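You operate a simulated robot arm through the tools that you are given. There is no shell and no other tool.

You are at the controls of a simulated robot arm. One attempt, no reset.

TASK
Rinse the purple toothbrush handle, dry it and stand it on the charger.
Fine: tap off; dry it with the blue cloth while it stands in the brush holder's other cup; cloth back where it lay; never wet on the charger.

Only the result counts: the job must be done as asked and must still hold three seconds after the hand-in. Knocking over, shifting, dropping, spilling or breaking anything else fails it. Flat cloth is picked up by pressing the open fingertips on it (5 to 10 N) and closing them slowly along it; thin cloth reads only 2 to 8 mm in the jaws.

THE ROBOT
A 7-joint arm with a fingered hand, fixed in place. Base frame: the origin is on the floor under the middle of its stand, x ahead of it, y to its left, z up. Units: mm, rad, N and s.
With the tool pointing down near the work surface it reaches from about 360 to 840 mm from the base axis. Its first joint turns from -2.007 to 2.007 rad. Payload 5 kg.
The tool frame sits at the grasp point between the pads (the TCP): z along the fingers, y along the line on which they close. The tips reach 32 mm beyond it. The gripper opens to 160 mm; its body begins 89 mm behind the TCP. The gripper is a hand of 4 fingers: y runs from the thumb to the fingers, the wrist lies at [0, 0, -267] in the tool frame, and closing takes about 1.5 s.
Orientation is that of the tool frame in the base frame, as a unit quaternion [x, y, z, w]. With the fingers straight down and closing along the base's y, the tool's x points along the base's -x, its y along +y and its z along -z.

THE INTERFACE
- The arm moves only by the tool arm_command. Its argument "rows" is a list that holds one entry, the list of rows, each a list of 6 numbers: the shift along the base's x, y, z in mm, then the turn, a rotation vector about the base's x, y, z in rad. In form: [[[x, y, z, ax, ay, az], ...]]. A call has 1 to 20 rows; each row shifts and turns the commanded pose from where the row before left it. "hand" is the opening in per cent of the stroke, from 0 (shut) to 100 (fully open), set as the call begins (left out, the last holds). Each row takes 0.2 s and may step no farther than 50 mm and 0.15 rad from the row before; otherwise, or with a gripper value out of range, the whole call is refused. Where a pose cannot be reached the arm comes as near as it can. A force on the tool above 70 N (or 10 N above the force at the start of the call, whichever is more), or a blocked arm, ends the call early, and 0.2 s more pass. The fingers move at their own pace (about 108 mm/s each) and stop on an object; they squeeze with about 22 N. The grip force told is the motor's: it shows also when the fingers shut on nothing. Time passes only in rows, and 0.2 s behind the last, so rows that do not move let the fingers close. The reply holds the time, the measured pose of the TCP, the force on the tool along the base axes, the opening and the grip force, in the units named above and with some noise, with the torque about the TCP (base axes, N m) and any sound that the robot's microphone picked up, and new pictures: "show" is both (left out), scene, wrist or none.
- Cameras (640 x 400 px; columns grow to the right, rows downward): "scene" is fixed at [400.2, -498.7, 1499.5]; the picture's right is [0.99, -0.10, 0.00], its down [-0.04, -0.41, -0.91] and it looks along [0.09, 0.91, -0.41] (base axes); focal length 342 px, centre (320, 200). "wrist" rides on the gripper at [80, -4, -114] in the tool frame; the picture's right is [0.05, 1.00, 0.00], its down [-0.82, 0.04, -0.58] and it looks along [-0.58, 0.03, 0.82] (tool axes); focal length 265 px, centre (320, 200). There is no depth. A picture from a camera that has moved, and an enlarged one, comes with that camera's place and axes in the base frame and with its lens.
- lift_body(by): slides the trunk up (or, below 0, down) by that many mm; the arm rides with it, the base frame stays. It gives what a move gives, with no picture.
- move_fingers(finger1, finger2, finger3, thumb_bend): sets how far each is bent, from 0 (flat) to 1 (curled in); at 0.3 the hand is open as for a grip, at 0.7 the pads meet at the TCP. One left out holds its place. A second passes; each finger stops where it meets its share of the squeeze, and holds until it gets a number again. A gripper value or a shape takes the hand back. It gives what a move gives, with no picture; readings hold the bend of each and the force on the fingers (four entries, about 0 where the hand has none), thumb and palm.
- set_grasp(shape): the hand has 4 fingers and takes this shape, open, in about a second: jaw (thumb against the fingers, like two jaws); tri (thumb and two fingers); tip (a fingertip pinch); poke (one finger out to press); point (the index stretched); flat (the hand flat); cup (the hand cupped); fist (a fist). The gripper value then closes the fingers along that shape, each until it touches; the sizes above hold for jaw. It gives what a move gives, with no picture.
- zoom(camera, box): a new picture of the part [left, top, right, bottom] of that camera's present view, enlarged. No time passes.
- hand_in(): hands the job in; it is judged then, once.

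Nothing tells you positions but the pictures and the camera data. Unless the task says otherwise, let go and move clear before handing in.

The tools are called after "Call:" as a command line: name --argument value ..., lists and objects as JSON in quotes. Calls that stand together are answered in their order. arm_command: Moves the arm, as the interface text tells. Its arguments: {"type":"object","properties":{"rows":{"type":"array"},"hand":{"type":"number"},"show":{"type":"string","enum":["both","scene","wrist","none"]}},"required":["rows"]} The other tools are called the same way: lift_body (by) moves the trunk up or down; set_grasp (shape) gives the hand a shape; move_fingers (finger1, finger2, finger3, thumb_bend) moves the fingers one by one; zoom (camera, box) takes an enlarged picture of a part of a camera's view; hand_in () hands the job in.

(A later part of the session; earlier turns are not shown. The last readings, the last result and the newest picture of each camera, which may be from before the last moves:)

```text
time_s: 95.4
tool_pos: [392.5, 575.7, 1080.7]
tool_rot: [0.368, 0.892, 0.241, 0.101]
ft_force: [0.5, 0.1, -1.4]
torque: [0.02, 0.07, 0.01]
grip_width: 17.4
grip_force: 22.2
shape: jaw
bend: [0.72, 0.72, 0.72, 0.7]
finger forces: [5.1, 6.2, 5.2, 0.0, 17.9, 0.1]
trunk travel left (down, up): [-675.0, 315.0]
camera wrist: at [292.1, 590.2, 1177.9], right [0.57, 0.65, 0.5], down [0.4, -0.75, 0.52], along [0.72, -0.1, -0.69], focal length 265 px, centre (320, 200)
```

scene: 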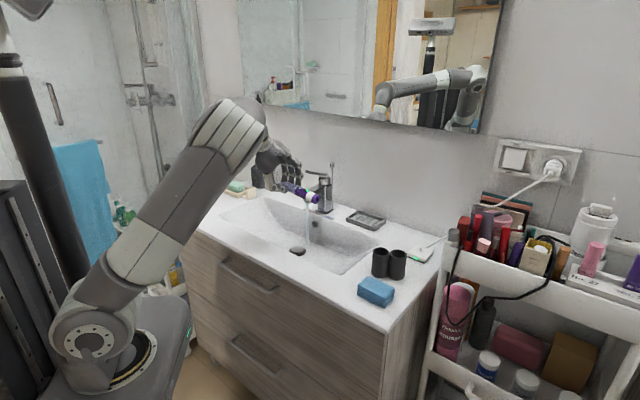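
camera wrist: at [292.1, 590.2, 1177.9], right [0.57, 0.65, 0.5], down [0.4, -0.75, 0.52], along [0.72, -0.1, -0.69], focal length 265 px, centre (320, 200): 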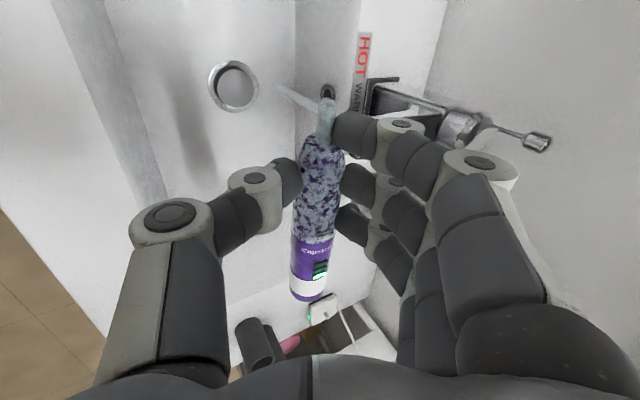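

The hand is now fingers-up with the handle's base pointing right. I'll enter under the spout from the left side, low enough that only the handle passes beneath it.

Call:
arm_command --rows '[[[-21, 21, 0, 0, 0, 0], [-21, 21, 0, 0, 0, 0], [0, 0, -40, 0, 0, 0], [0, 0, -40, 0, 0, 0], [0, 0, -40, 0, 0, 0], [14, 14, 0, 0, 0, 0], [14, 14, 0, 0, 0, 0], [14, 14, 0, 0, 0, 0], [14, 14, 0, 0, 0, 0], [0, 0, 0, 0, 0, 0]]]' --show "both"

Call:
zoom --camera "scene" --box '[250, 130, 370, 260]'

```text
time_s: 97.6
tool_pos: [406.8, 674.1, 961.3]
tool_rot: [0.368, 0.892, 0.241, 0.102]
ft_force: [-0.2, 0.6, -1.3]
torque: [0.06, 0.06, 0.0]
grip_width: 17.9
grip_force: 21.7
shape: jaw
bend: [0.72, 0.72, 0.72, 0.7]
finger forces: [5.4, 6.2, 5.3, 0.0, 17.7, 0.1]
trunk travel left (down, up): [-675.0, 315.0]
camera wrist: at [306.3, 688.2, 1058.0], right [0.57, 0.65, 0.5], down [0.4, -0.76, 0.52], along [0.72, -0.1, -0.69], focal length 265 px, centre (320, 200)
```

scene: 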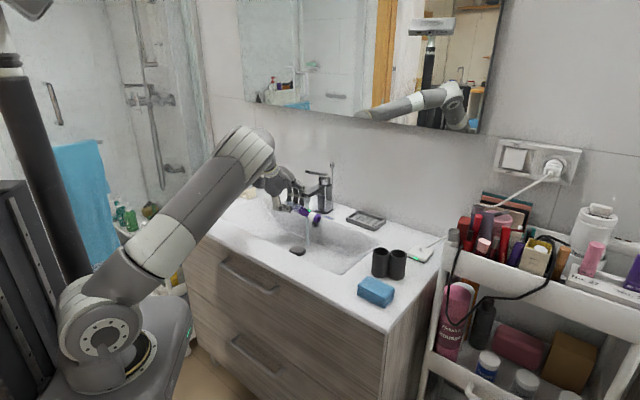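
wrist: 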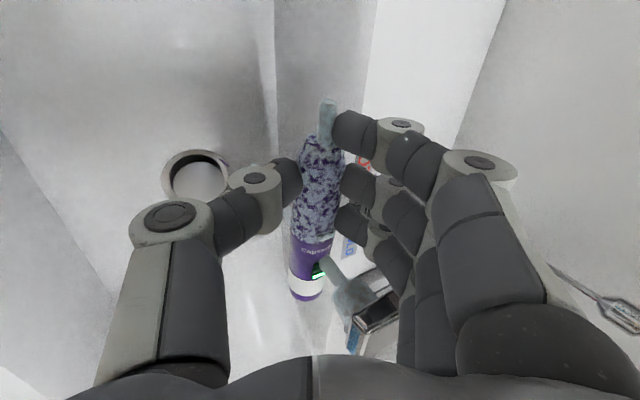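

```text
3.08 times, centred on (310, 195) of scene
camera zoom: at [400.2, -498.7, 1499.5], right [0.99, -0.1, 0.0], down [-0.04, -0.41, -0.91], along [0.09, 0.91, -0.41], focal length 1052 px, centre (351, 215)
```

zoom: 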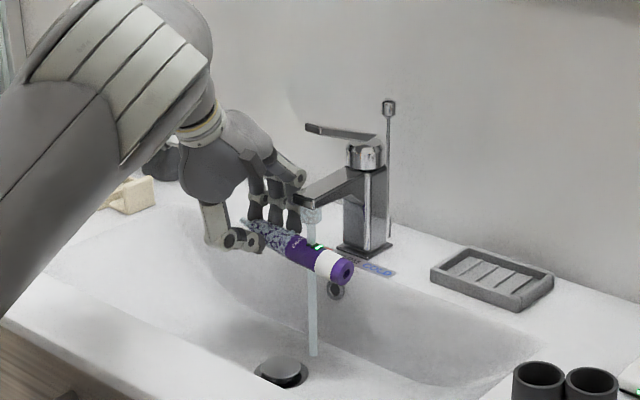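

Clear so far. I'll lower it and then sweep the upper body under the stream from this side.

Call:
arm_command --rows '[[[0, 0, -25, 0, 0, 0], [0, 0, -25, 0, 0, 0], [0, 0, -26, 0, 0, 0], [7, -7, 0, 0, 0, 0], [7, -7, 0, 0, 0, 0], [5, -5, 0, 0, 0, 0], [0, 0, 0, 0, 0, 0], [3, -3, 0, 0, 0, 0], [0, 0, 0, 0, 0, 0], [3, -3, 0, 0, 0, 0], [0, 0, 0, 0, 0, 0], [3, -3, 0, 0, 0, 0], [0, 0, 0, 0, 0, 0], [3, -3, 0, 0, 0, 0], [0, 0, 0, 0, 0, 0]]]' --show "both"

Call:
zoom --camera "wrist" --box '[260, 90, 380, 250]'

Call:
zoom --camera "scene" --box '[250, 130, 370, 260]'

```text
time_s: 100.8
tool_pos: [436.8, 642.0, 882.7]
tool_rot: [0.37, 0.892, 0.238, 0.102]
ft_force: [-17.2, -16.6, -24.6]
torque: [1.99, -1.01, -0.67]
grip_width: 16.8
grip_force: 21.8
shape: jaw
bend: [0.72, 0.72, 0.72, 0.7]
finger forces: [5.4, 5.6, 41.0, 0.0, 20.5, 0.0]
trunk travel left (down, up): [-675.0, 315.0]
camera wrist: at [337.6, 655.9, 979.6], right [0.57, 0.65, 0.5], down [0.4, -0.75, 0.52], along [0.72, -0.1, -0.69], focal length 265 px, centre (320, 200)
```

scene: 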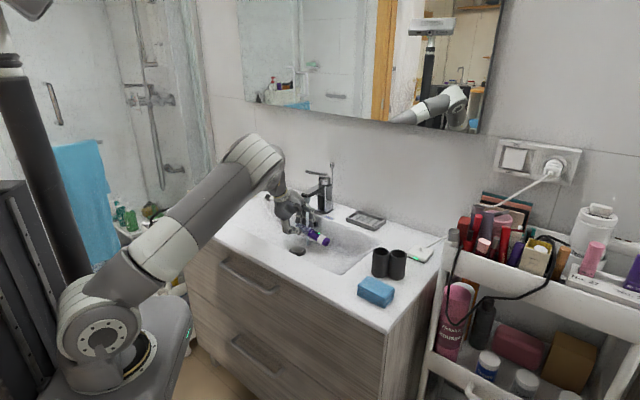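
wrist: 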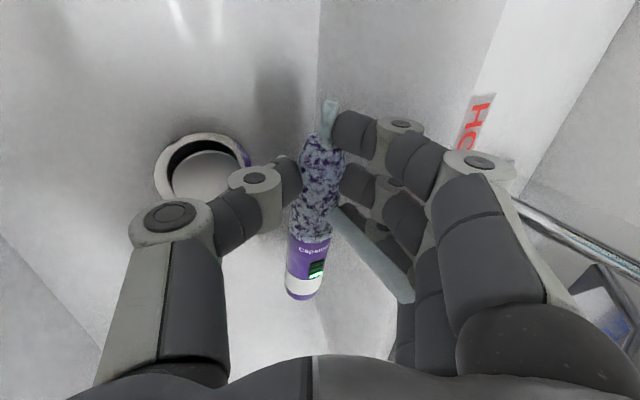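

```text
2.50 times, centred on (320, 170) of wrist
camera zoom: at [337.6, 655.9, 979.6], right [0.57, 0.65, 0.5], down [0.4, -0.75, 0.52], along [0.72, -0.1, -0.69], focal length 664 px, centre (320, 275)
```

zoom: 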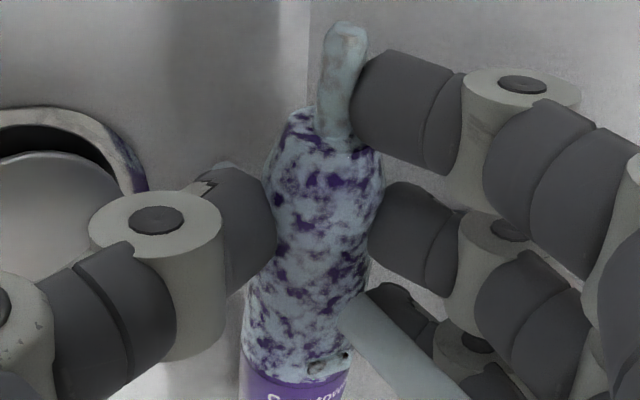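

```text
3.08 times, centred on (310, 195) of scene
camera zoom: at [400.2, -498.7, 1499.5], right [0.99, -0.1, 0.0], down [-0.04, -0.41, -0.91], along [0.09, 0.91, -0.41], focal length 1052 px, centre (351, 215)
```

zoom: 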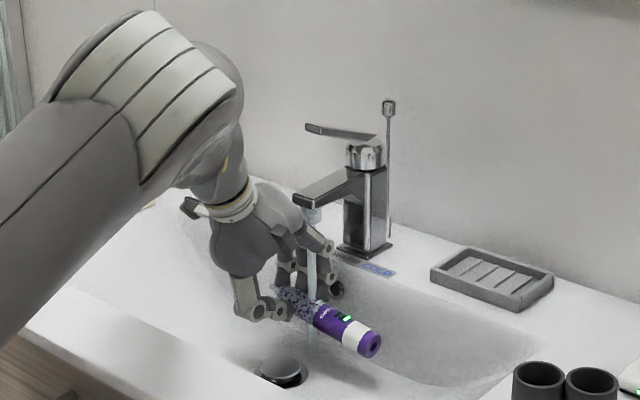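

The ring finger is pressing on the spout from below. I'll back away to the left immediately.

Call:
arm_command --rows '[[[-4, 4, -2, 0, 0, 0], [-6, 6, 0, 0, 0, 0], [-6, 6, 0, 0, 0, 0], [-6, 6, 0, 0, 0, 0], [0, 0, 0, 0, 0, 0]]]' --show "both"

Call:
zoom --camera "scene" --box '[250, 130, 370, 260]'

```text
time_s: 102.0
tool_pos: [414.2, 666.2, 883.7]
tool_rot: [0.368, 0.892, 0.242, 0.101]
ft_force: [-0.6, -0.1, -1.4]
torque: [0.04, 0.03, 0.02]
grip_width: 17.3
grip_force: 21.6
shape: jaw
bend: [0.72, 0.72, 0.72, 0.7]
finger forces: [5.8, 6.6, 5.5, 0.0, 18.2, 0.1]
trunk travel left (down, up): [-675.0, 315.0]
camera wrist: at [315.3, 679.7, 980.2], right [0.57, 0.65, 0.5], down [0.4, -0.76, 0.52], along [0.72, -0.1, -0.69], focal length 265 px, centre (320, 200)
```

scene: 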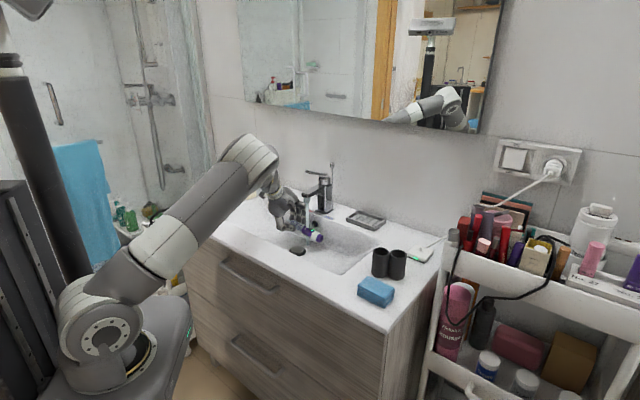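
wrist: 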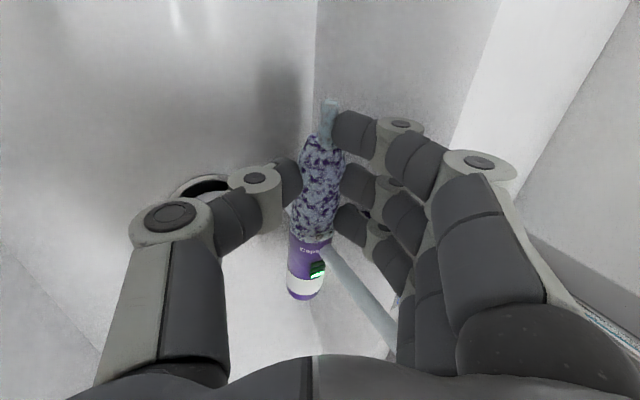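

```text
3.08 times, centred on (310, 195) of scene
camera zoom: at [400.2, -498.7, 1499.5], right [0.99, -0.1, 0.0], down [-0.04, -0.41, -0.91], along [0.09, 0.91, -0.41], focal length 1052 px, centre (351, 215)
```

zoom: 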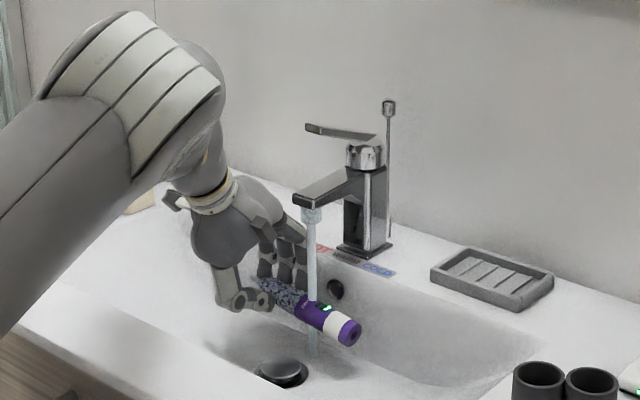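

Call:
zoom --camera "wrist" --box '[280, 90, 360, 250]'

Call:
zoom --camera "scene" --box '[295, 205, 335, 245]'

```text
2.50 times, centred on (320, 170) of wrist
camera zoom: at [315.3, 679.7, 980.2], right [0.57, 0.65, 0.5], down [0.4, -0.76, 0.52], along [0.72, -0.1, -0.69], focal length 664 px, centre (320, 275)
```

zoom: 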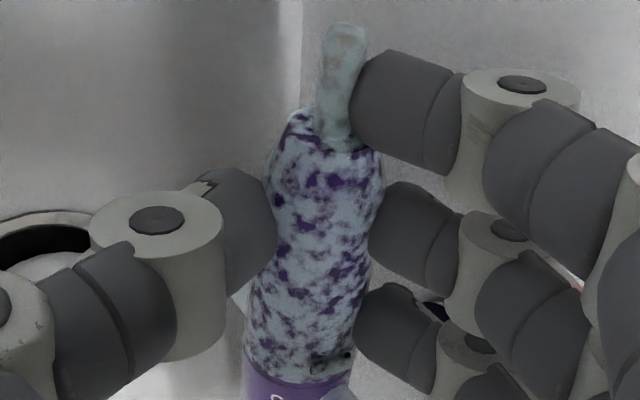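

```text
10.00 times, centred on (315, 225) of scene
camera zoom: at [400.2, -498.7, 1499.5], right [0.99, -0.1, 0.0], down [-0.04, -0.41, -0.91], along [0.09, 0.91, -0.41], focal length 3418 px, centre (370, -50)
```

zoom: 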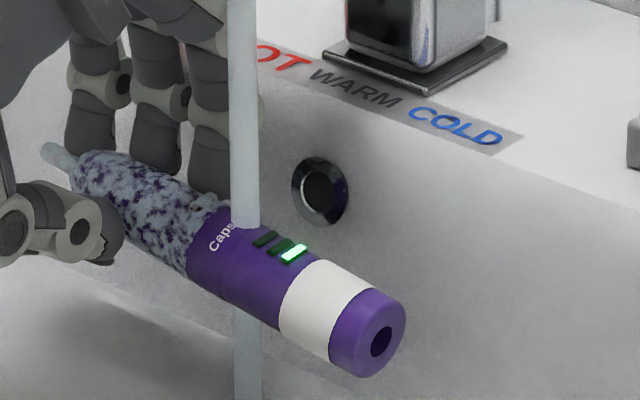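

The tap is unharmed, and only the residue zone under my fingers remains unclean. A better plan is to set the handle in the empty cup, regrasp it from above near its top and rinse its body free of fingers. First I'll back out of the basin.

Call:
arm_command --rows '[[[-8.5, 8.5, 0, 0, 0, 0], [0, 0, 25, 0, 0, 0], [0, 0, 25, 0, 0, 0], [0, 0, 26, 0, 0, 0], [-14, -14, 0, 0, 0, 0], [-14, -14, 0, 0, 0, 0], [-14, -14, 0, 0, 0, 0], [-14, -14, 0, 0, 0, 0], [0, 0, 40, 0, 0, 0], [0, 0, 40, 0, 0, 0], [0, 0, 40, 0, 0, 0], [0, 0, 20, 0, 0, 0], [0, 0, 0, 0, 0, 0]]]' --show "none"

Call:
arm_command --rows '[[[8, -8, 0, 0.0506, 0.0506, -0.1238], [8, -8, 0, 0.0506, 0.0506, -0.1238], [8, -8, 0, 0.0506, 0.0506, -0.1238], [8, -8, 0, 0.0506, 0.0506, -0.1238], [8, -8, 0, 0.0506, 0.0506, -0.1238], [8, -8, 0, 0.0506, 0.0506, -0.1238], [8, -8, 0, 0.0506, 0.0506, -0.1238], [8, -8, 0, 0.0506, 0.0506, -0.1238], [8, -8, 0, 0.0506, 0.0506, -0.1238], [8, -8, 0, 0.0506, 0.0506, -0.1238], [8, -8, 0, 0.0506, 0.0506, -0.1238], [0, 0, 0, 0, 0, 0]]]' --show "both"

```text
time_s: 104.8
tool_pos: [350.5, 618.6, 1099.3]
tool_rot: [0.368, 0.892, 0.242, 0.101]
ft_force: [-0.6, 1.0, -1.5]
torque: [0.05, 0.08, 0.01]
grip_width: 17.5
grip_force: 21.9
shape: jaw
bend: [0.72, 0.72, 0.72, 0.7]
finger forces: [5.6, 6.6, 5.2, 0.0, 17.7, 0.0]
trunk travel left (down, up): [-675.0, 315.0]
```

```text
time_s: 107.4
tool_pos: [439.2, 529.0, 1099.2]
tool_rot: [0.893, 0.368, 0.24, -0.097]
ft_force: [0.6, 0.5, -0.4]
torque: [0.04, -0.03, 0.0]
grip_width: 17.3
grip_force: 22.4
shape: jaw
bend: [0.72, 0.72, 0.72, 0.7]
finger forces: [5.7, 6.4, 5.6, 0.0, 17.1, 0.1]
trunk travel left (down, up): [-675.0, 315.0]
camera wrist: at [444.9, 541.8, 1238.6], right [0.74, -0.68, 0.03], down [-0.68, -0.73, 0.09], along [-0.04, -0.09, -1.0], focal length 265 px, centre (320, 200)
```

scene: 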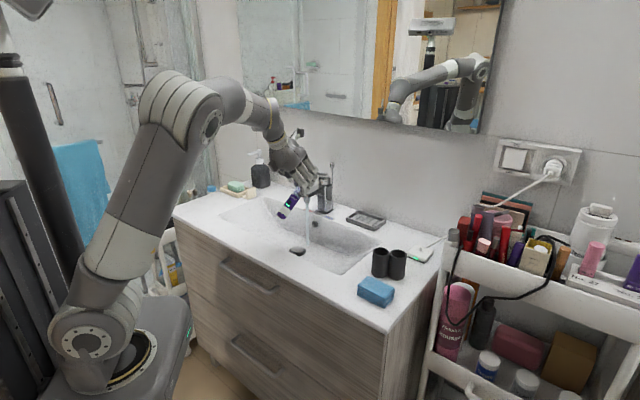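
wrist: 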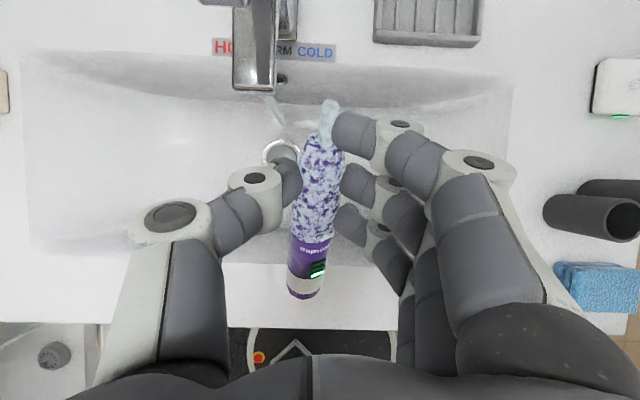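

Now I'll carry the handle to the holder while levelling the hand, so the handle hangs vertical above the empty cup.

Call:
arm_command --rows '[[[23, -34, 6, 0.0952, -0.0952, 0], [23, -34, 6, 0.0952, -0.0952, 0], [23, -34, 6, 0.0952, -0.0952, 0], [23, -34, 6, 0.0952, -0.0952, 0], [23, -34, 6, 0.0952, -0.0952, 0], [23, -34, 6, 0.0952, -0.0952, 0], [23, -34, 6, 0.0952, -0.0952, 0], [20, -34, 6, 0, 0, 0], [0, 0, 0, 0, 0, 0], [0, 0, 0, 0, 0, 0]]]' --show "both"

```text
time_s: 109.6
tool_pos: [619.4, 257.2, 1146.3]
tool_rot: [0.688, 0.284, 0.618, -0.254]
ft_force: [0.9, -0.2, -2.1]
torque: [-0.02, 0.01, 0.03]
grip_width: 17.5
grip_force: 21.8
shape: jaw
bend: [0.72, 0.72, 0.72, 0.7]
finger forces: [6.3, 6.8, 5.7, 0.1, 17.9, 0.0]
trunk travel left (down, up): [-675.0, 315.0]
camera wrist: at [542.9, 186.9, 1239.6], right [0.71, -0.71, 0.05], down [-0.44, -0.5, -0.75], along [0.56, 0.51, -0.66], focal length 265 px, centre (320, 200)
```

scene: 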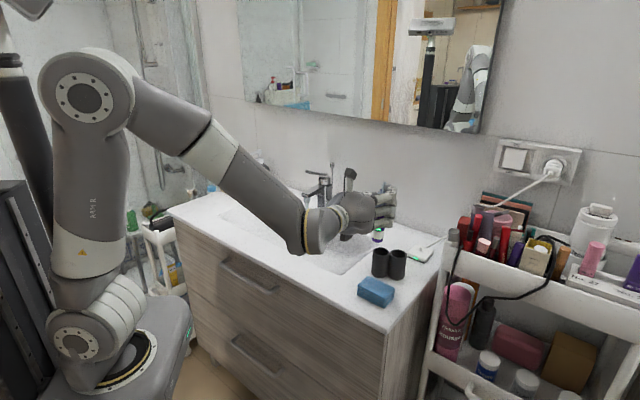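
wrist: 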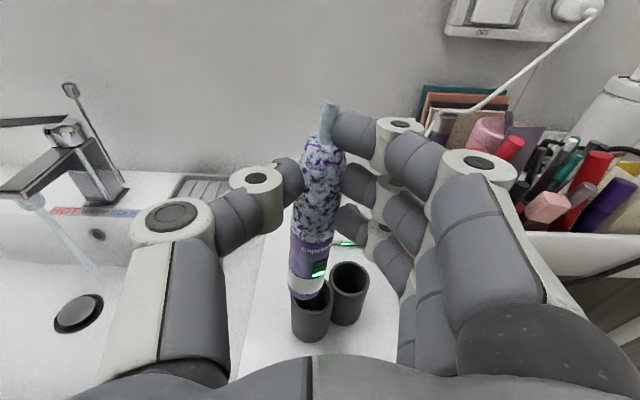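

Call:
zoom --camera "wrist" --box '[250, 90, 400, 350]'

Call:
zoom --camera "scene" --box '[340, 180, 430, 310]'

```text
1.54 times, centred on (325, 220) of wrist
camera zoom: at [542.9, 186.9, 1239.6], right [0.71, -0.71, 0.05], down [-0.44, -0.5, -0.75], along [0.56, 0.51, -0.66], focal length 408 px, centre (312, 169)
```

zoom: 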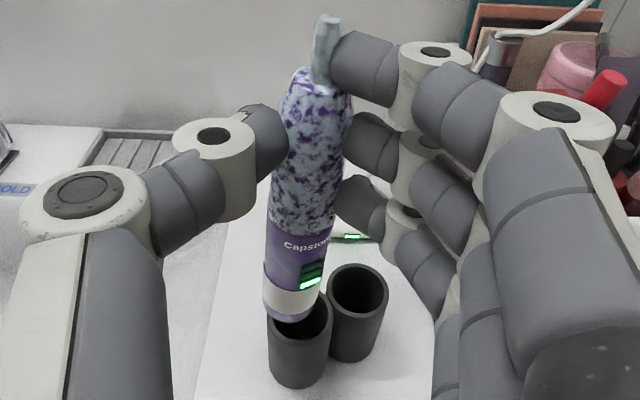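

```text
3.08 times, centred on (385, 245) of scene
camera zoom: at [400.2, -498.7, 1499.5], right [0.99, -0.1, 0.0], down [-0.04, -0.41, -0.91], along [0.09, 0.91, -0.41], focal length 1052 px, centre (120, 62)
```

zoom: 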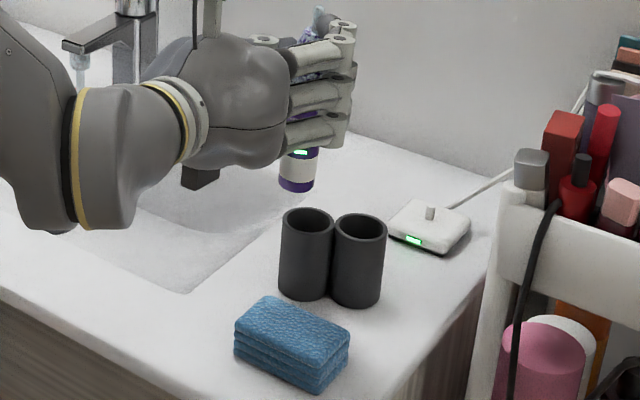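

The handle tilts about 4° in the grip, and the empty cup's rim centre is near (648,285.5). I'll straighten the handle and move over the cup, then verify before lowering.

Call:
arm_command --rows '[[[5, 5, 0, -0.044, 0.009, 0], [5, 5, 0, -0.044, 0.009, 0], [4.4, 4.8, 0, 0, 0, 0], [0, 0, 0, 0, 0, 0]]]' --show "both"

Call:
zoom --camera "wrist" --box '[250, 90, 400, 350]'

Call:
zoom --camera "scene" --box '[350, 190, 420, 290]'

```text
time_s: 110.6
tool_pos: [633.7, 272.3, 1146.4]
tool_rot: [0.704, 0.308, 0.599, -0.226]
ft_force: [-0.8, 0.1, -1.3]
torque: [-0.04, 0.03, 0.02]
grip_width: 17.4
grip_force: 21.5
shape: jaw
bend: [0.72, 0.72, 0.72, 0.7]
finger forces: [6.4, 6.7, 5.7, 0.0, 17.6, 0.0]
trunk travel left (down, up): [-675.0, 315.0]
camera wrist: at [558.6, 210.3, 1247.4], right [0.71, -0.7, 0.1], down [-0.45, -0.56, -0.69], along [0.54, 0.45, -0.71], focal length 265 px, centre (320, 200)
```

scene: 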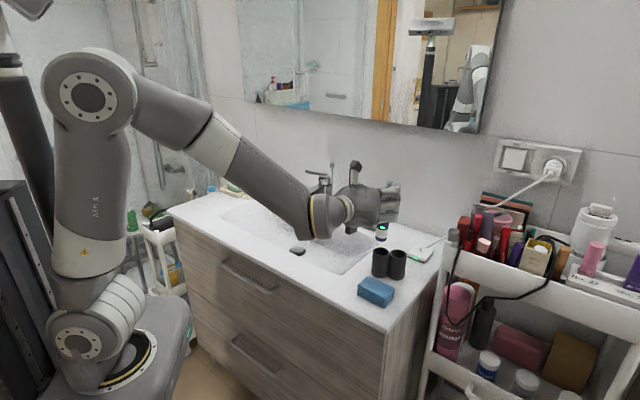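
wrist: 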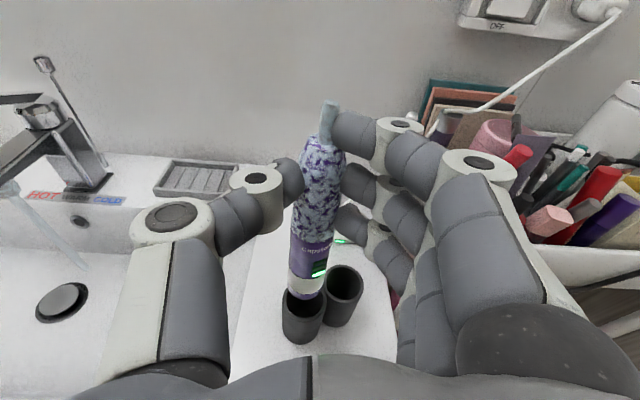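

```text
1.54 times, centred on (325, 220) of wrist
camera zoom: at [558.6, 210.3, 1247.4], right [0.71, -0.7, 0.1], down [-0.45, -0.56, -0.69], along [0.54, 0.45, -0.71], focal length 408 px, centre (312, 169)
```

zoom: 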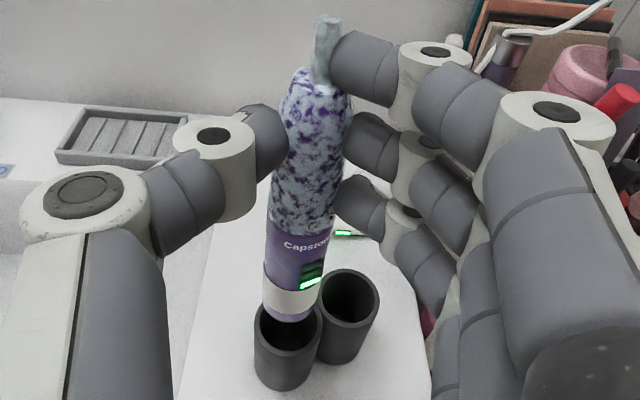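

```text
4.00 times, centred on (385, 240) of scene
camera zoom: at [400.2, -498.7, 1499.5], right [0.99, -0.1, 0.0], down [-0.04, -0.41, -0.91], along [0.09, 0.91, -0.41], focal length 1367 px, centre (60, 40)
```

zoom: 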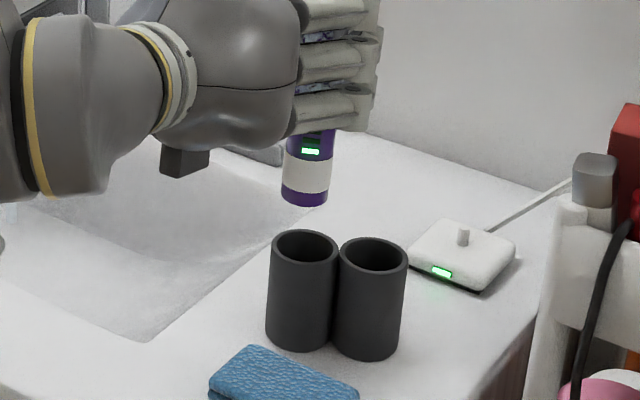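

The handle is within 4 mm of the cup axis and vertical. I'll nudge it and lower into the empty cup.

Call:
arm_command --rows '[[[3, 3, -10, 0, 0, 0], [0, 0, -20, 0, 0, 0], [0, 0, -20, 0, 0, 0], [0, 0, -20, 0, 0, 0], [0, 0, -15, 0, 0, 0], [0, 0, -12, 0, 0, 0], [0, 0, -6, 0, 0, 0]]]' --show "both"

Call:
zoom --camera "scene" --box '[350, 190, 420, 290]'

```text
time_s: 112.2
tool_pos: [636.9, 274.5, 1043.8]
tool_rot: [0.704, 0.309, 0.599, -0.226]
ft_force: [0.4, -0.6, -1.2]
torque: [-0.07, 0.07, 0.02]
grip_width: 17.0
grip_force: 21.5
shape: jaw
bend: [0.72, 0.72, 0.72, 0.7]
finger forces: [6.4, 6.7, 5.7, 0.1, 17.6, 0.0]
trunk travel left (down, up): [-675.0, 315.0]
camera wrist: at [561.8, 213.1, 1144.0], right [0.71, -0.7, 0.1], down [-0.45, -0.56, -0.69], along [0.54, 0.45, -0.71], focal length 265 px, centre (320, 200)
```

scene: 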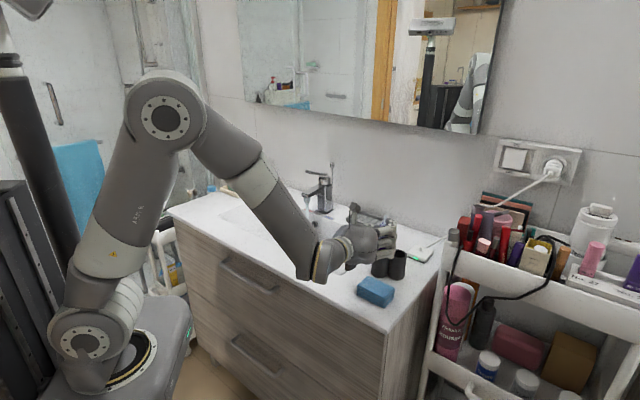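
wrist: 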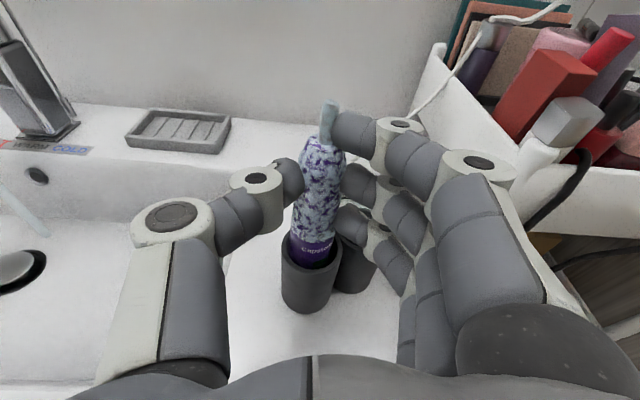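

```text
4.00 times, centred on (385, 240) of scene
camera zoom: at [400.2, -498.7, 1499.5], right [0.99, -0.1, 0.0], down [-0.04, -0.41, -0.91], along [0.09, 0.91, -0.41], focal length 1367 px, centre (60, 40)
```

zoom: 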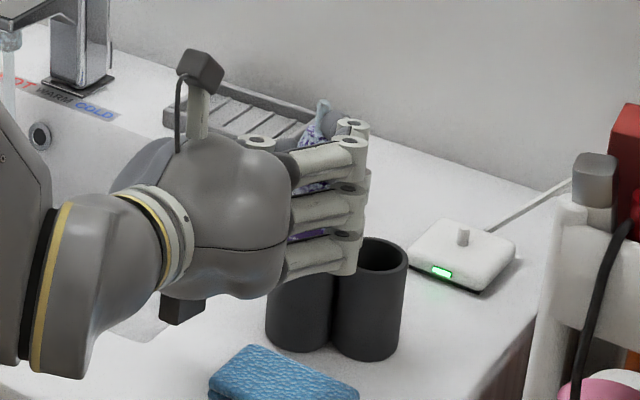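

It's inside the cup without contact. I'll lower the last bit gently until it touches the bottom.

Call:
arm_command --rows '[[[0, 0, -4, 0, 0, 0], [0, 0, -3, 0, 0, 0], [0, 0, -2, 0, 0, 0], [0, 0, 0, 0, 0, 0]]]' --show "none"

Call:
arm_command --rows '[[[0, 0, -2, 0, 0, 0], [0, 0, -1, 0, 0, 0], [0, 0, 0, 0, 0, 0]]]' --show "none"

```text
time_s: 113.2
tool_pos: [636.1, 275.0, 1036.8]
tool_rot: [0.702, 0.308, 0.601, -0.227]
ft_force: [-0.4, -1.1, 8.3]
torque: [0.07, -0.11, -0.05]
grip_width: 17.1
grip_force: 22.2
shape: jaw
bend: [0.72, 0.72, 0.72, 0.7]
finger forces: [7.8, 7.2, 6.5, 0.1, 18.9, 0.1]
trunk travel left (down, up): [-675.0, 315.0]
```

```text
time_s: 114.0
tool_pos: [636.5, 275.1, 1035.9]
tool_rot: [0.702, 0.307, 0.602, -0.226]
ft_force: [-2.0, -2.1, 25.6]
torque: [0.33, -0.46, 0.03]
grip_width: 17.4
grip_force: 22.4
shape: jaw
bend: [0.72, 0.72, 0.72, 0.7]
finger forces: [11.8, 7.7, 6.7, 0.1, 20.9, 0.1]
trunk travel left (down, up): [-675.0, 315.0]
```

It has reached the bottom of the cup. I'll relieve the pressure and open the hand.

Call:
arm_command --rows '[[[0, 0, 2.5, 0, 0, 0], [0, 0, 0, 0, 0, 0]]]' --show "none"

Call:
arm_command --rows '[[[0, 0, 0, 0, 0, 0], [0, 0, 0, 0, 0, 0], [0, 0, 0, 0, 0, 0], [0, 0, 0, 0, 0, 0]]]' --hand 45 --show "both"

Call:
zoom --camera "wrist" --box '[240, 80, 420, 330]'

```text
time_s: 114.6
tool_pos: [635.5, 274.4, 1036.3]
tool_rot: [0.703, 0.307, 0.6, -0.225]
ft_force: [-2.0, -1.2, 21.8]
torque: [0.31, -0.42, 0.01]
grip_width: 17.4
grip_force: 21.7
shape: jaw
bend: [0.72, 0.72, 0.72, 0.7]
finger forces: [11.3, 7.5, 6.6, 0.0, 20.3, 0.0]
trunk travel left (down, up): [-675.0, 315.0]
```

```text
time_s: 115.6
tool_pos: [637.7, 276.0, 1034.0]
tool_rot: [0.704, 0.308, 0.599, -0.225]
ft_force: [-0.6, 0.7, -0.1]
torque: [-0.02, 0.01, 0.01]
grip_width: 71.2
grip_force: 0.1
shape: jaw
bend: [0.73, 0.73, 0.73, 0.7]
finger forces: [0.0, 0.0, 0.1, 0.0, 0.0, 0.1]
trunk travel left (down, up): [-675.0, 315.0]
camera wrist: at [561.4, 213.2, 1134.5], right [0.71, -0.7, 0.1], down [-0.45, -0.56, -0.69], along [0.54, 0.45, -0.71], focal length 265 px, centre (320, 200)
```

scene: 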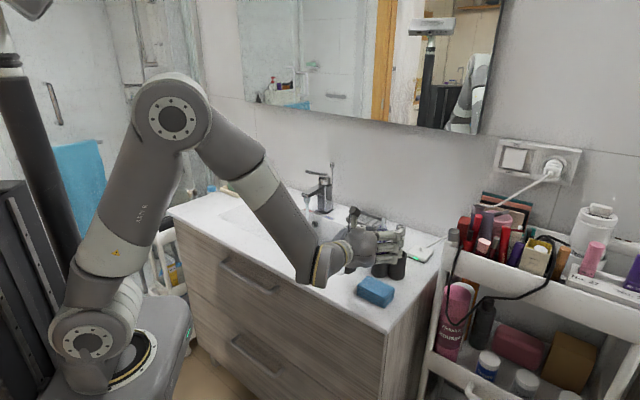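
wrist: 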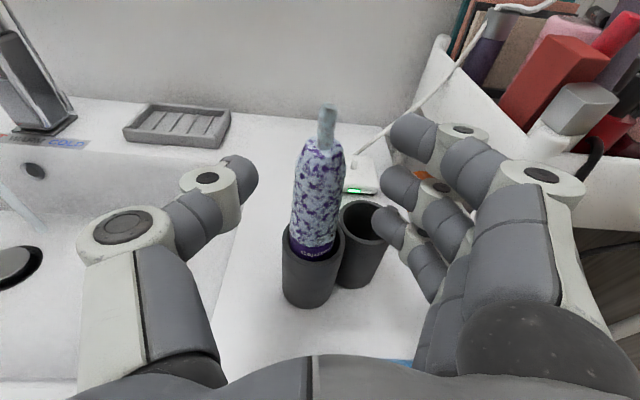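

```text
1.60 times, centred on (330, 205) of wrist
camera zoom: at [561.4, 213.2, 1134.5], right [0.71, -0.7, 0.1], down [-0.45, -0.56, -0.69], along [0.54, 0.45, -0.71], focal length 425 px, centre (304, 192)
```

zoom: 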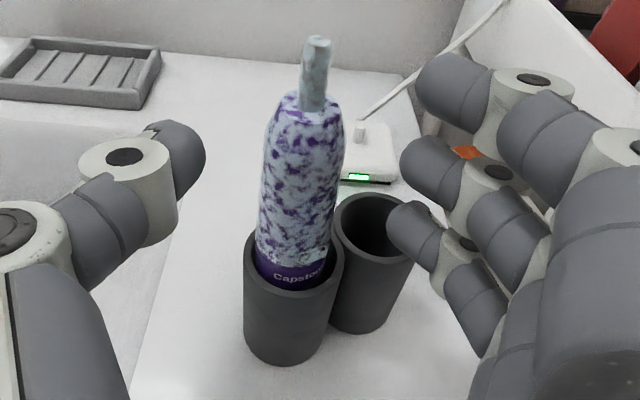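

The handle stands safely in the other cup. I'll back away, raise the trunk and turn the hand to point straight down for a grasp near the handle's top.

Call:
arm_command --rows '[[[-25, -25, 0, 0, 0, 0], [-25, -25, 0, 0, 0, 0], [-25, -25, 0, 0, 0, 0], [0, 0, 40, 0, 0, 0], [0, 0, 0, 0, 0, 0]]]' --show "none"

Call:
lift_body --by 180

Call:
arm_command --rows '[[[6, 5, -3, -0.0764, 0.1169, -0.0324], [6, 5, -3, -0.0764, 0.1169, -0.0324], [6, 5, -3, -0.0764, 0.1169, -0.0324], [6, 5, -3, -0.0764, 0.1169, -0.0324], [6, 5, -3, -0.0764, 0.1169, -0.0324], [6, 5, -3, -0.0764, 0.1169, -0.0324], [6, 5, -3, -0.0764, 0.1169, -0.0324], [6, 5, -3, -0.0764, 0.1169, -0.0324], [6, 5, -3, -0.0764, 0.1169, -0.0324], [6, 5, -3, -0.0764, 0.1169, -0.0324], [0, 0, 0, 0, 0, 0], [0, 0, 0, 0, 0, 0]]]' --show "both"

```text
time_s: 116.8
tool_pos: [560.0, 199.9, 1074.1]
tool_rot: [0.704, 0.308, 0.599, -0.227]
ft_force: [-0.4, -0.6, 0.4]
torque: [-0.03, 0.0, 0.04]
grip_width: 71.3
grip_force: 0.1
shape: jaw
bend: [0.73, 0.73, 0.73, 0.7]
finger forces: [0.0, 0.0, 0.0, 0.0, 0.1, 0.1]
trunk travel left (down, up): [-675.0, 315.0]
```

```text
time_s: 118.8
tool_pos: [560.6, 201.3, 1254.4]
tool_rot: [0.704, 0.309, 0.598, -0.226]
ft_force: [0.8, -0.1, -0.4]
torque: [-0.02, -0.01, 0.0]
grip_width: 71.3
grip_force: 0.0
shape: jaw
bend: [0.73, 0.73, 0.73, 0.7]
finger forces: [0.0, 0.1, 0.0, 0.1, 0.0, 0.0]
trunk travel left (down, up): [-855.0, 135.0]
```

```text
time_s: 121.4
tool_pos: [621.5, 251.2, 1223.7]
tool_rot: [0.976, 0.216, 0.0, 0.002]
ft_force: [0.1, 0.1, -0.3]
torque: [0.03, 0.0, 0.0]
grip_width: 71.6
grip_force: 0.1
shape: jaw
bend: [0.73, 0.73, 0.73, 0.7]
finger forces: [0.0, 0.0, 0.0, 0.1, 0.0, 0.0]
trunk travel left (down, up): [-855.0, 135.0]
camera wrist: at [692.0, 288.9, 1338.6], right [0.47, -0.88, 0.0], down [-0.72, -0.38, 0.58], along [-0.51, -0.27, -0.82], focal length 265 px, centre (320, 200)
```

scene: 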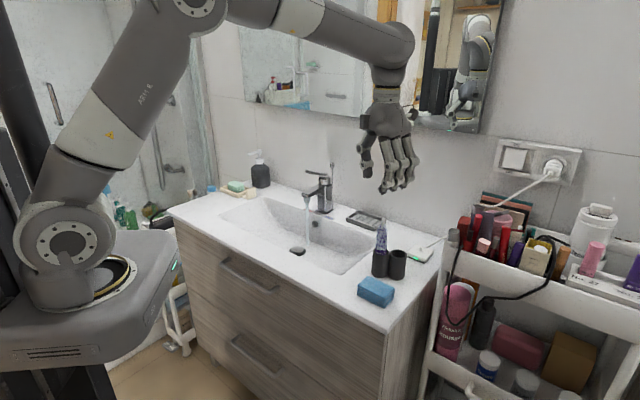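
wrist: 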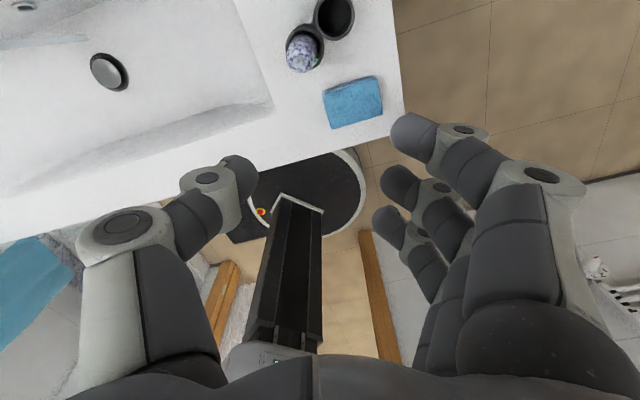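

Call:
zoom --camera "wrist" --box '[260, 0, 360, 100]'

Call:
zoom --camera "scene" --box '[350, 210, 420, 290]'

```text
4.00 times, centred on (310, 50) of wrist
camera zoom: at [692.0, 288.9, 1338.6], right [0.47, -0.88, 0.0], down [-0.72, -0.38, 0.58], along [-0.51, -0.27, -0.82], focal length 1062 px, centre (360, 800)
```

zoom: 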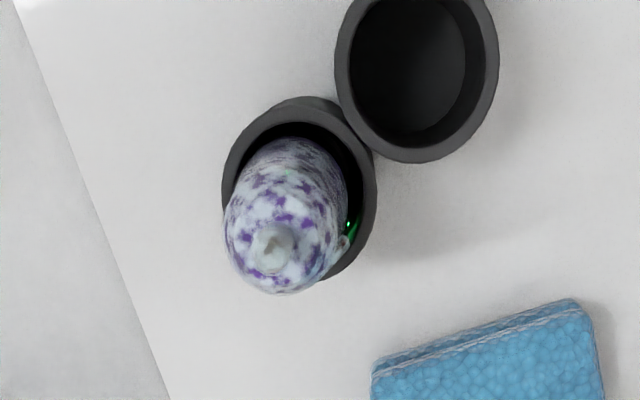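

```text
5.00 times, centred on (385, 250) of scene
camera zoom: at [400.2, -498.7, 1499.5], right [0.99, -0.1, 0.0], down [-0.04, -0.41, -0.91], along [0.09, 0.91, -0.41], focal length 1709 px, centre (-5, -50)
```

zoom: 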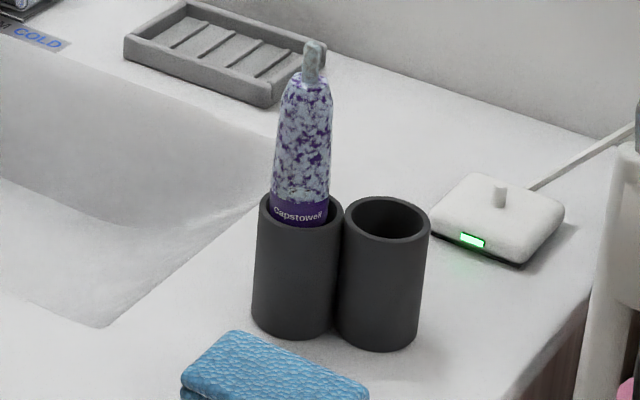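

Call:
arm_command --rows '[[[14.5, 19, 0, 0, 0, 0], [14.5, 19, 0, 0, 0, 0], [0, 0, -40, 0, 0, 0], [0, 0, -40, 0, 0, 0], [0, 0, -40, 0, 0, 0], [0, 0, -38, 0, 0, 0], [0, 0, 0, 0, 0, 0]]]' --show "both"

Call:
zoom --camera "wrist" --box '[200, 60, 440, 300]'

```text
time_s: 123.0
tool_pos: [649.4, 288.6, 1066.0]
tool_rot: [0.976, 0.217, 0.001, 0.001]
ft_force: [-0.8, -0.2, 0.8]
torque: [0.03, -0.05, 0.01]
grip_width: 71.5
grip_force: 0.0
shape: jaw
bend: [0.73, 0.73, 0.73, 0.7]
finger forces: [0.1, 0.1, 0.0, 0.1, 0.0, 0.1]
trunk travel left (down, up): [-855.0, 135.0]
camera wrist: at [719.7, 326.7, 1180.9], right [0.47, -0.88, 0.0], down [-0.72, -0.38, 0.58], along [-0.51, -0.27, -0.82], focal length 265 px, centre (320, 200)
```

scene: 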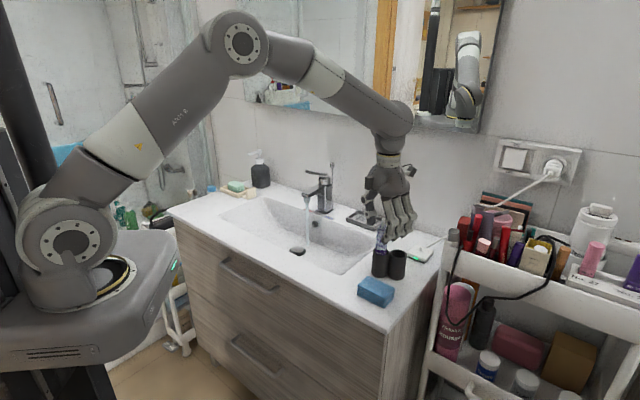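
wrist: 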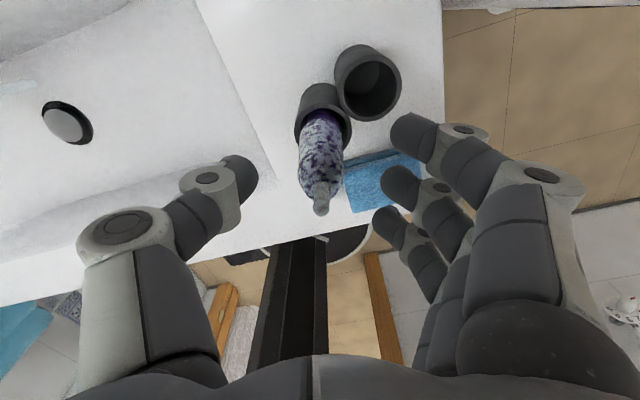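

```text
1.67 times, centred on (320, 180) of wrist
camera zoom: at [719.7, 326.7, 1180.9], right [0.47, -0.88, 0.0], down [-0.72, -0.38, 0.58], along [-0.51, -0.27, -0.82], focal length 442 px, centre (320, 233)
```

zoom: 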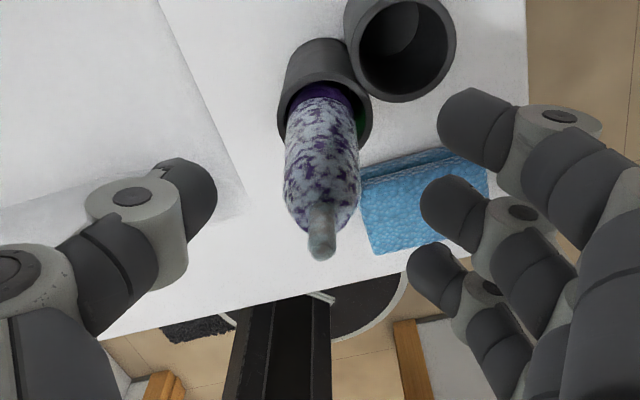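

The handle is centred. I'll close on it in steps.

Call:
arm_command --rows '[[[0, 0, 0, 0, 0, 0], [0, 0, 0, 0, 0, 0], [0, 0, 0, 0, 0, 0]]]' --hand 20 --show "none"

Call:
arm_command --rows '[[[0, 0, 0, 0, 0, 0], [0, 0, 0, 0, 0, 0], [0, 0, 0, 0, 0, 0]]]' --hand 10 --show "both"

Call:
zoom --camera "wrist" --box '[200, 60, 440, 300]'

Call:
zoom --camera "scene" --box '[340, 180, 430, 290]'

```text
time_s: 123.8
tool_pos: [648.5, 288.3, 1064.3]
tool_rot: [0.976, 0.217, 0.0, 0.0]
ft_force: [0.2, -0.4, -0.7]
torque: [0.0, -0.04, 0.02]
grip_width: 32.6
grip_force: 0.0
shape: jaw
bend: [0.73, 0.73, 0.73, 0.7]
finger forces: [0.1, 0.1, 0.0, 0.0, 0.0, 0.0]
trunk travel left (down, up): [-855.0, 135.0]
```

```text
time_s: 124.6
tool_pos: [647.6, 288.5, 1066.6]
tool_rot: [0.976, 0.217, -0.001, 0.0]
ft_force: [0.8, -1.0, 0.9]
torque: [-0.01, 0.01, 0.03]
grip_width: 17.2
grip_force: 0.1
shape: jaw
bend: [0.72, 0.72, 0.72, 0.7]
finger forces: [0.0, 1.7, 0.0, 0.0, 1.4, 0.1]
trunk travel left (down, up): [-855.0, 135.0]
camera wrist: at [720.0, 326.8, 1180.9], right [0.47, -0.88, 0.0], down [-0.72, -0.38, 0.58], along [-0.51, -0.27, -0.82], focal length 265 px, centre (320, 200)
```

scene: 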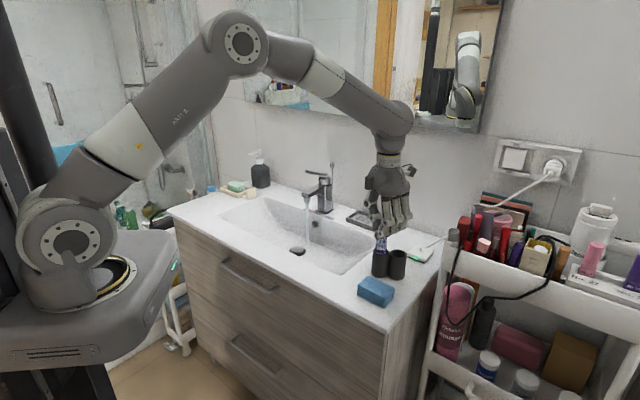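
wrist: 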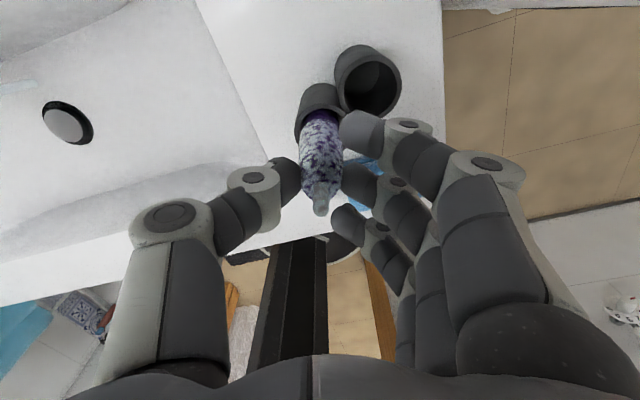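

```text
1.67 times, centred on (320, 180) of wrist
camera zoom: at [720.0, 326.8, 1180.9], right [0.47, -0.88, 0.0], down [-0.72, -0.38, 0.58], along [-0.51, -0.27, -0.82], focal length 442 px, centre (320, 233)
```

zoom: 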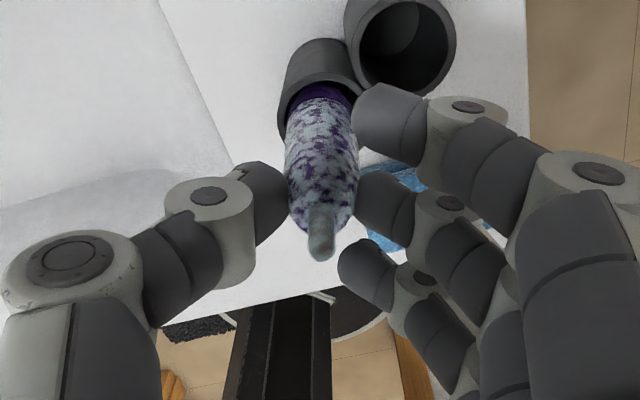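

```text
3.64 times, centred on (385, 235) of scene
camera zoom: at [400.2, -498.7, 1499.5], right [0.99, -0.1, 0.0], down [-0.04, -0.41, -0.91], along [0.09, 0.91, -0.41], focal length 1243 px, centre (84, 73)
```

zoom: 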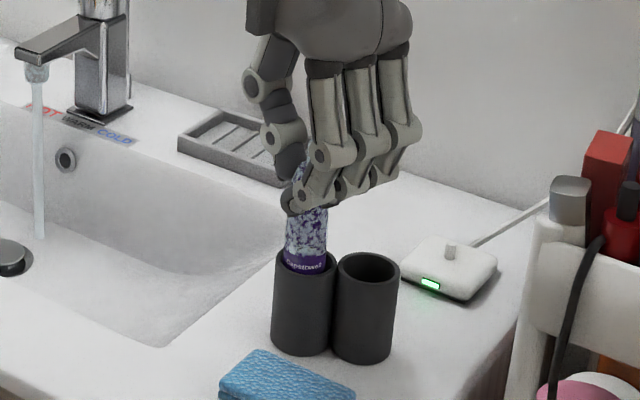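

Call:
arm_command --rows '[[[0, 0, 0, 0, 0, 0], [0, 0, 0, 0, 0, 0], [0, 0, 0, 0, 0, 0]]]' --hand 0 --show "wrist"

Call:
zoom --camera "scene" --box '[340, 180, 430, 290]'

```text
time_s: 125.4
tool_pos: [650.1, 287.8, 1066.0]
tool_rot: [0.976, 0.216, 0.001, 0.0]
ft_force: [0.3, -0.8, 1.1]
torque: [-0.16, -0.03, 0.0]
grip_width: 3.0
grip_force: 22.4
shape: jaw
bend: [0.68, 0.71, 0.68, 0.7]
finger forces: [0.1, 14.7, 0.0, 0.1, 13.0, 0.1]
trunk travel left (down, up): [-855.0, 135.0]
camera wrist: at [720.0, 326.6, 1181.0], right [0.47, -0.88, 0.0], down [-0.72, -0.38, 0.58], along [-0.51, -0.27, -0.82], focal length 265 px, centre (320, 200)
```

wrist: 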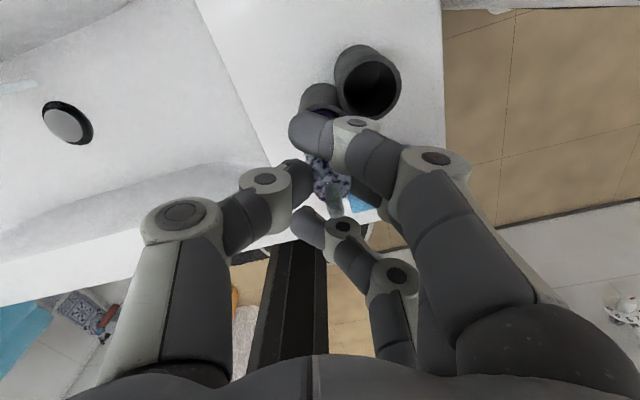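

```text
3.64 times, centred on (385, 235) of scene
camera zoom: at [400.2, -498.7, 1499.5], right [0.99, -0.1, 0.0], down [-0.04, -0.41, -0.91], along [0.09, 0.91, -0.41], focal length 1243 px, centre (84, 73)
```

zoom: 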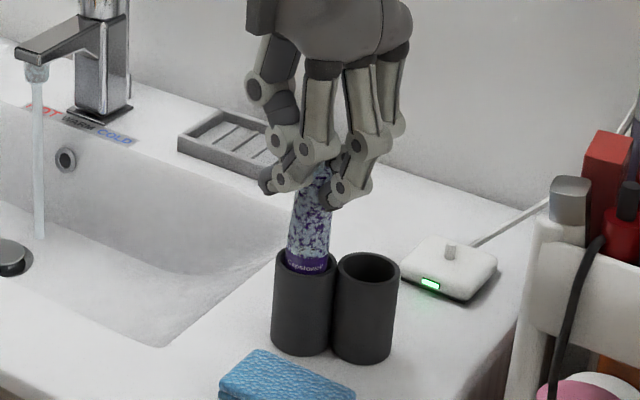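

The middle finger and thumb hold the handle firmly near its top, and most of the residue zone hangs free below. I'll lift slowly.

Call:
arm_command --rows '[[[0, 0, 5, 0, 0, 0], [0, 0, 10, 0, 0, 0], [0, 0, 15, 0, 0, 0], [0, 0, 20, 0, 0, 0], [0, 0, 25, 0, 0, 0], [0, 0, 25, 0, 0, 0], [0, 0, 0, 0, 0, 0]]]' --show "both"

Call:
zoom --camera "scene" --box '[340, 160, 430, 290]'

```text
time_s: 127.0
tool_pos: [649.7, 289.2, 1166.9]
tool_rot: [0.976, 0.217, 0.0, -0.001]
ft_force: [-0.8, 0.3, -1.8]
torque: [-0.02, -0.01, 0.01]
grip_width: 2.6
grip_force: 21.6
shape: jaw
bend: [0.68, 0.69, 0.68, 0.71]
finger forces: [0.1, 13.5, 0.0, 0.0, 12.8, 0.0]
trunk travel left (down, up): [-855.0, 135.0]
camera wrist: at [720.6, 327.0, 1281.4], right [0.47, -0.88, 0.0], down [-0.72, -0.38, 0.58], along [-0.51, -0.27, -0.82], focal length 265 px, centre (320, 200)
```

scene: 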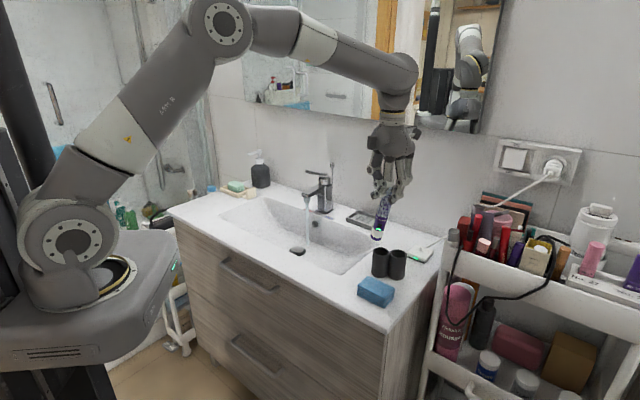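
wrist: 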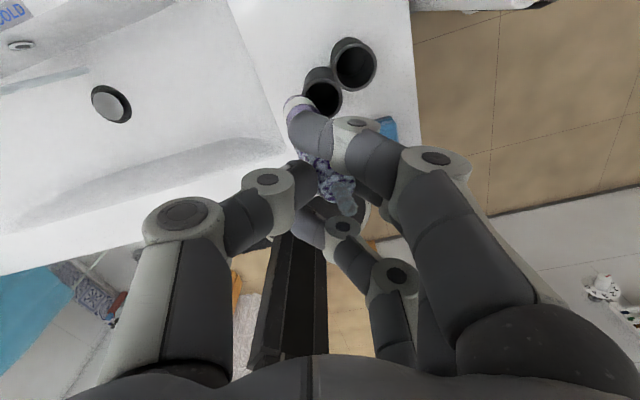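

```text
3.08 times, centred on (385, 225) of scene
camera zoom: at [400.2, -498.7, 1499.5], right [0.99, -0.1, 0.0], down [-0.04, -0.41, -0.91], along [0.09, 0.91, -0.41], focal length 1052 px, centre (120, 123)
```

zoom: 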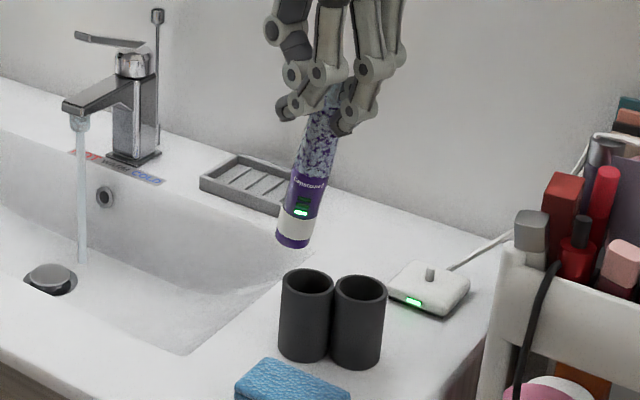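

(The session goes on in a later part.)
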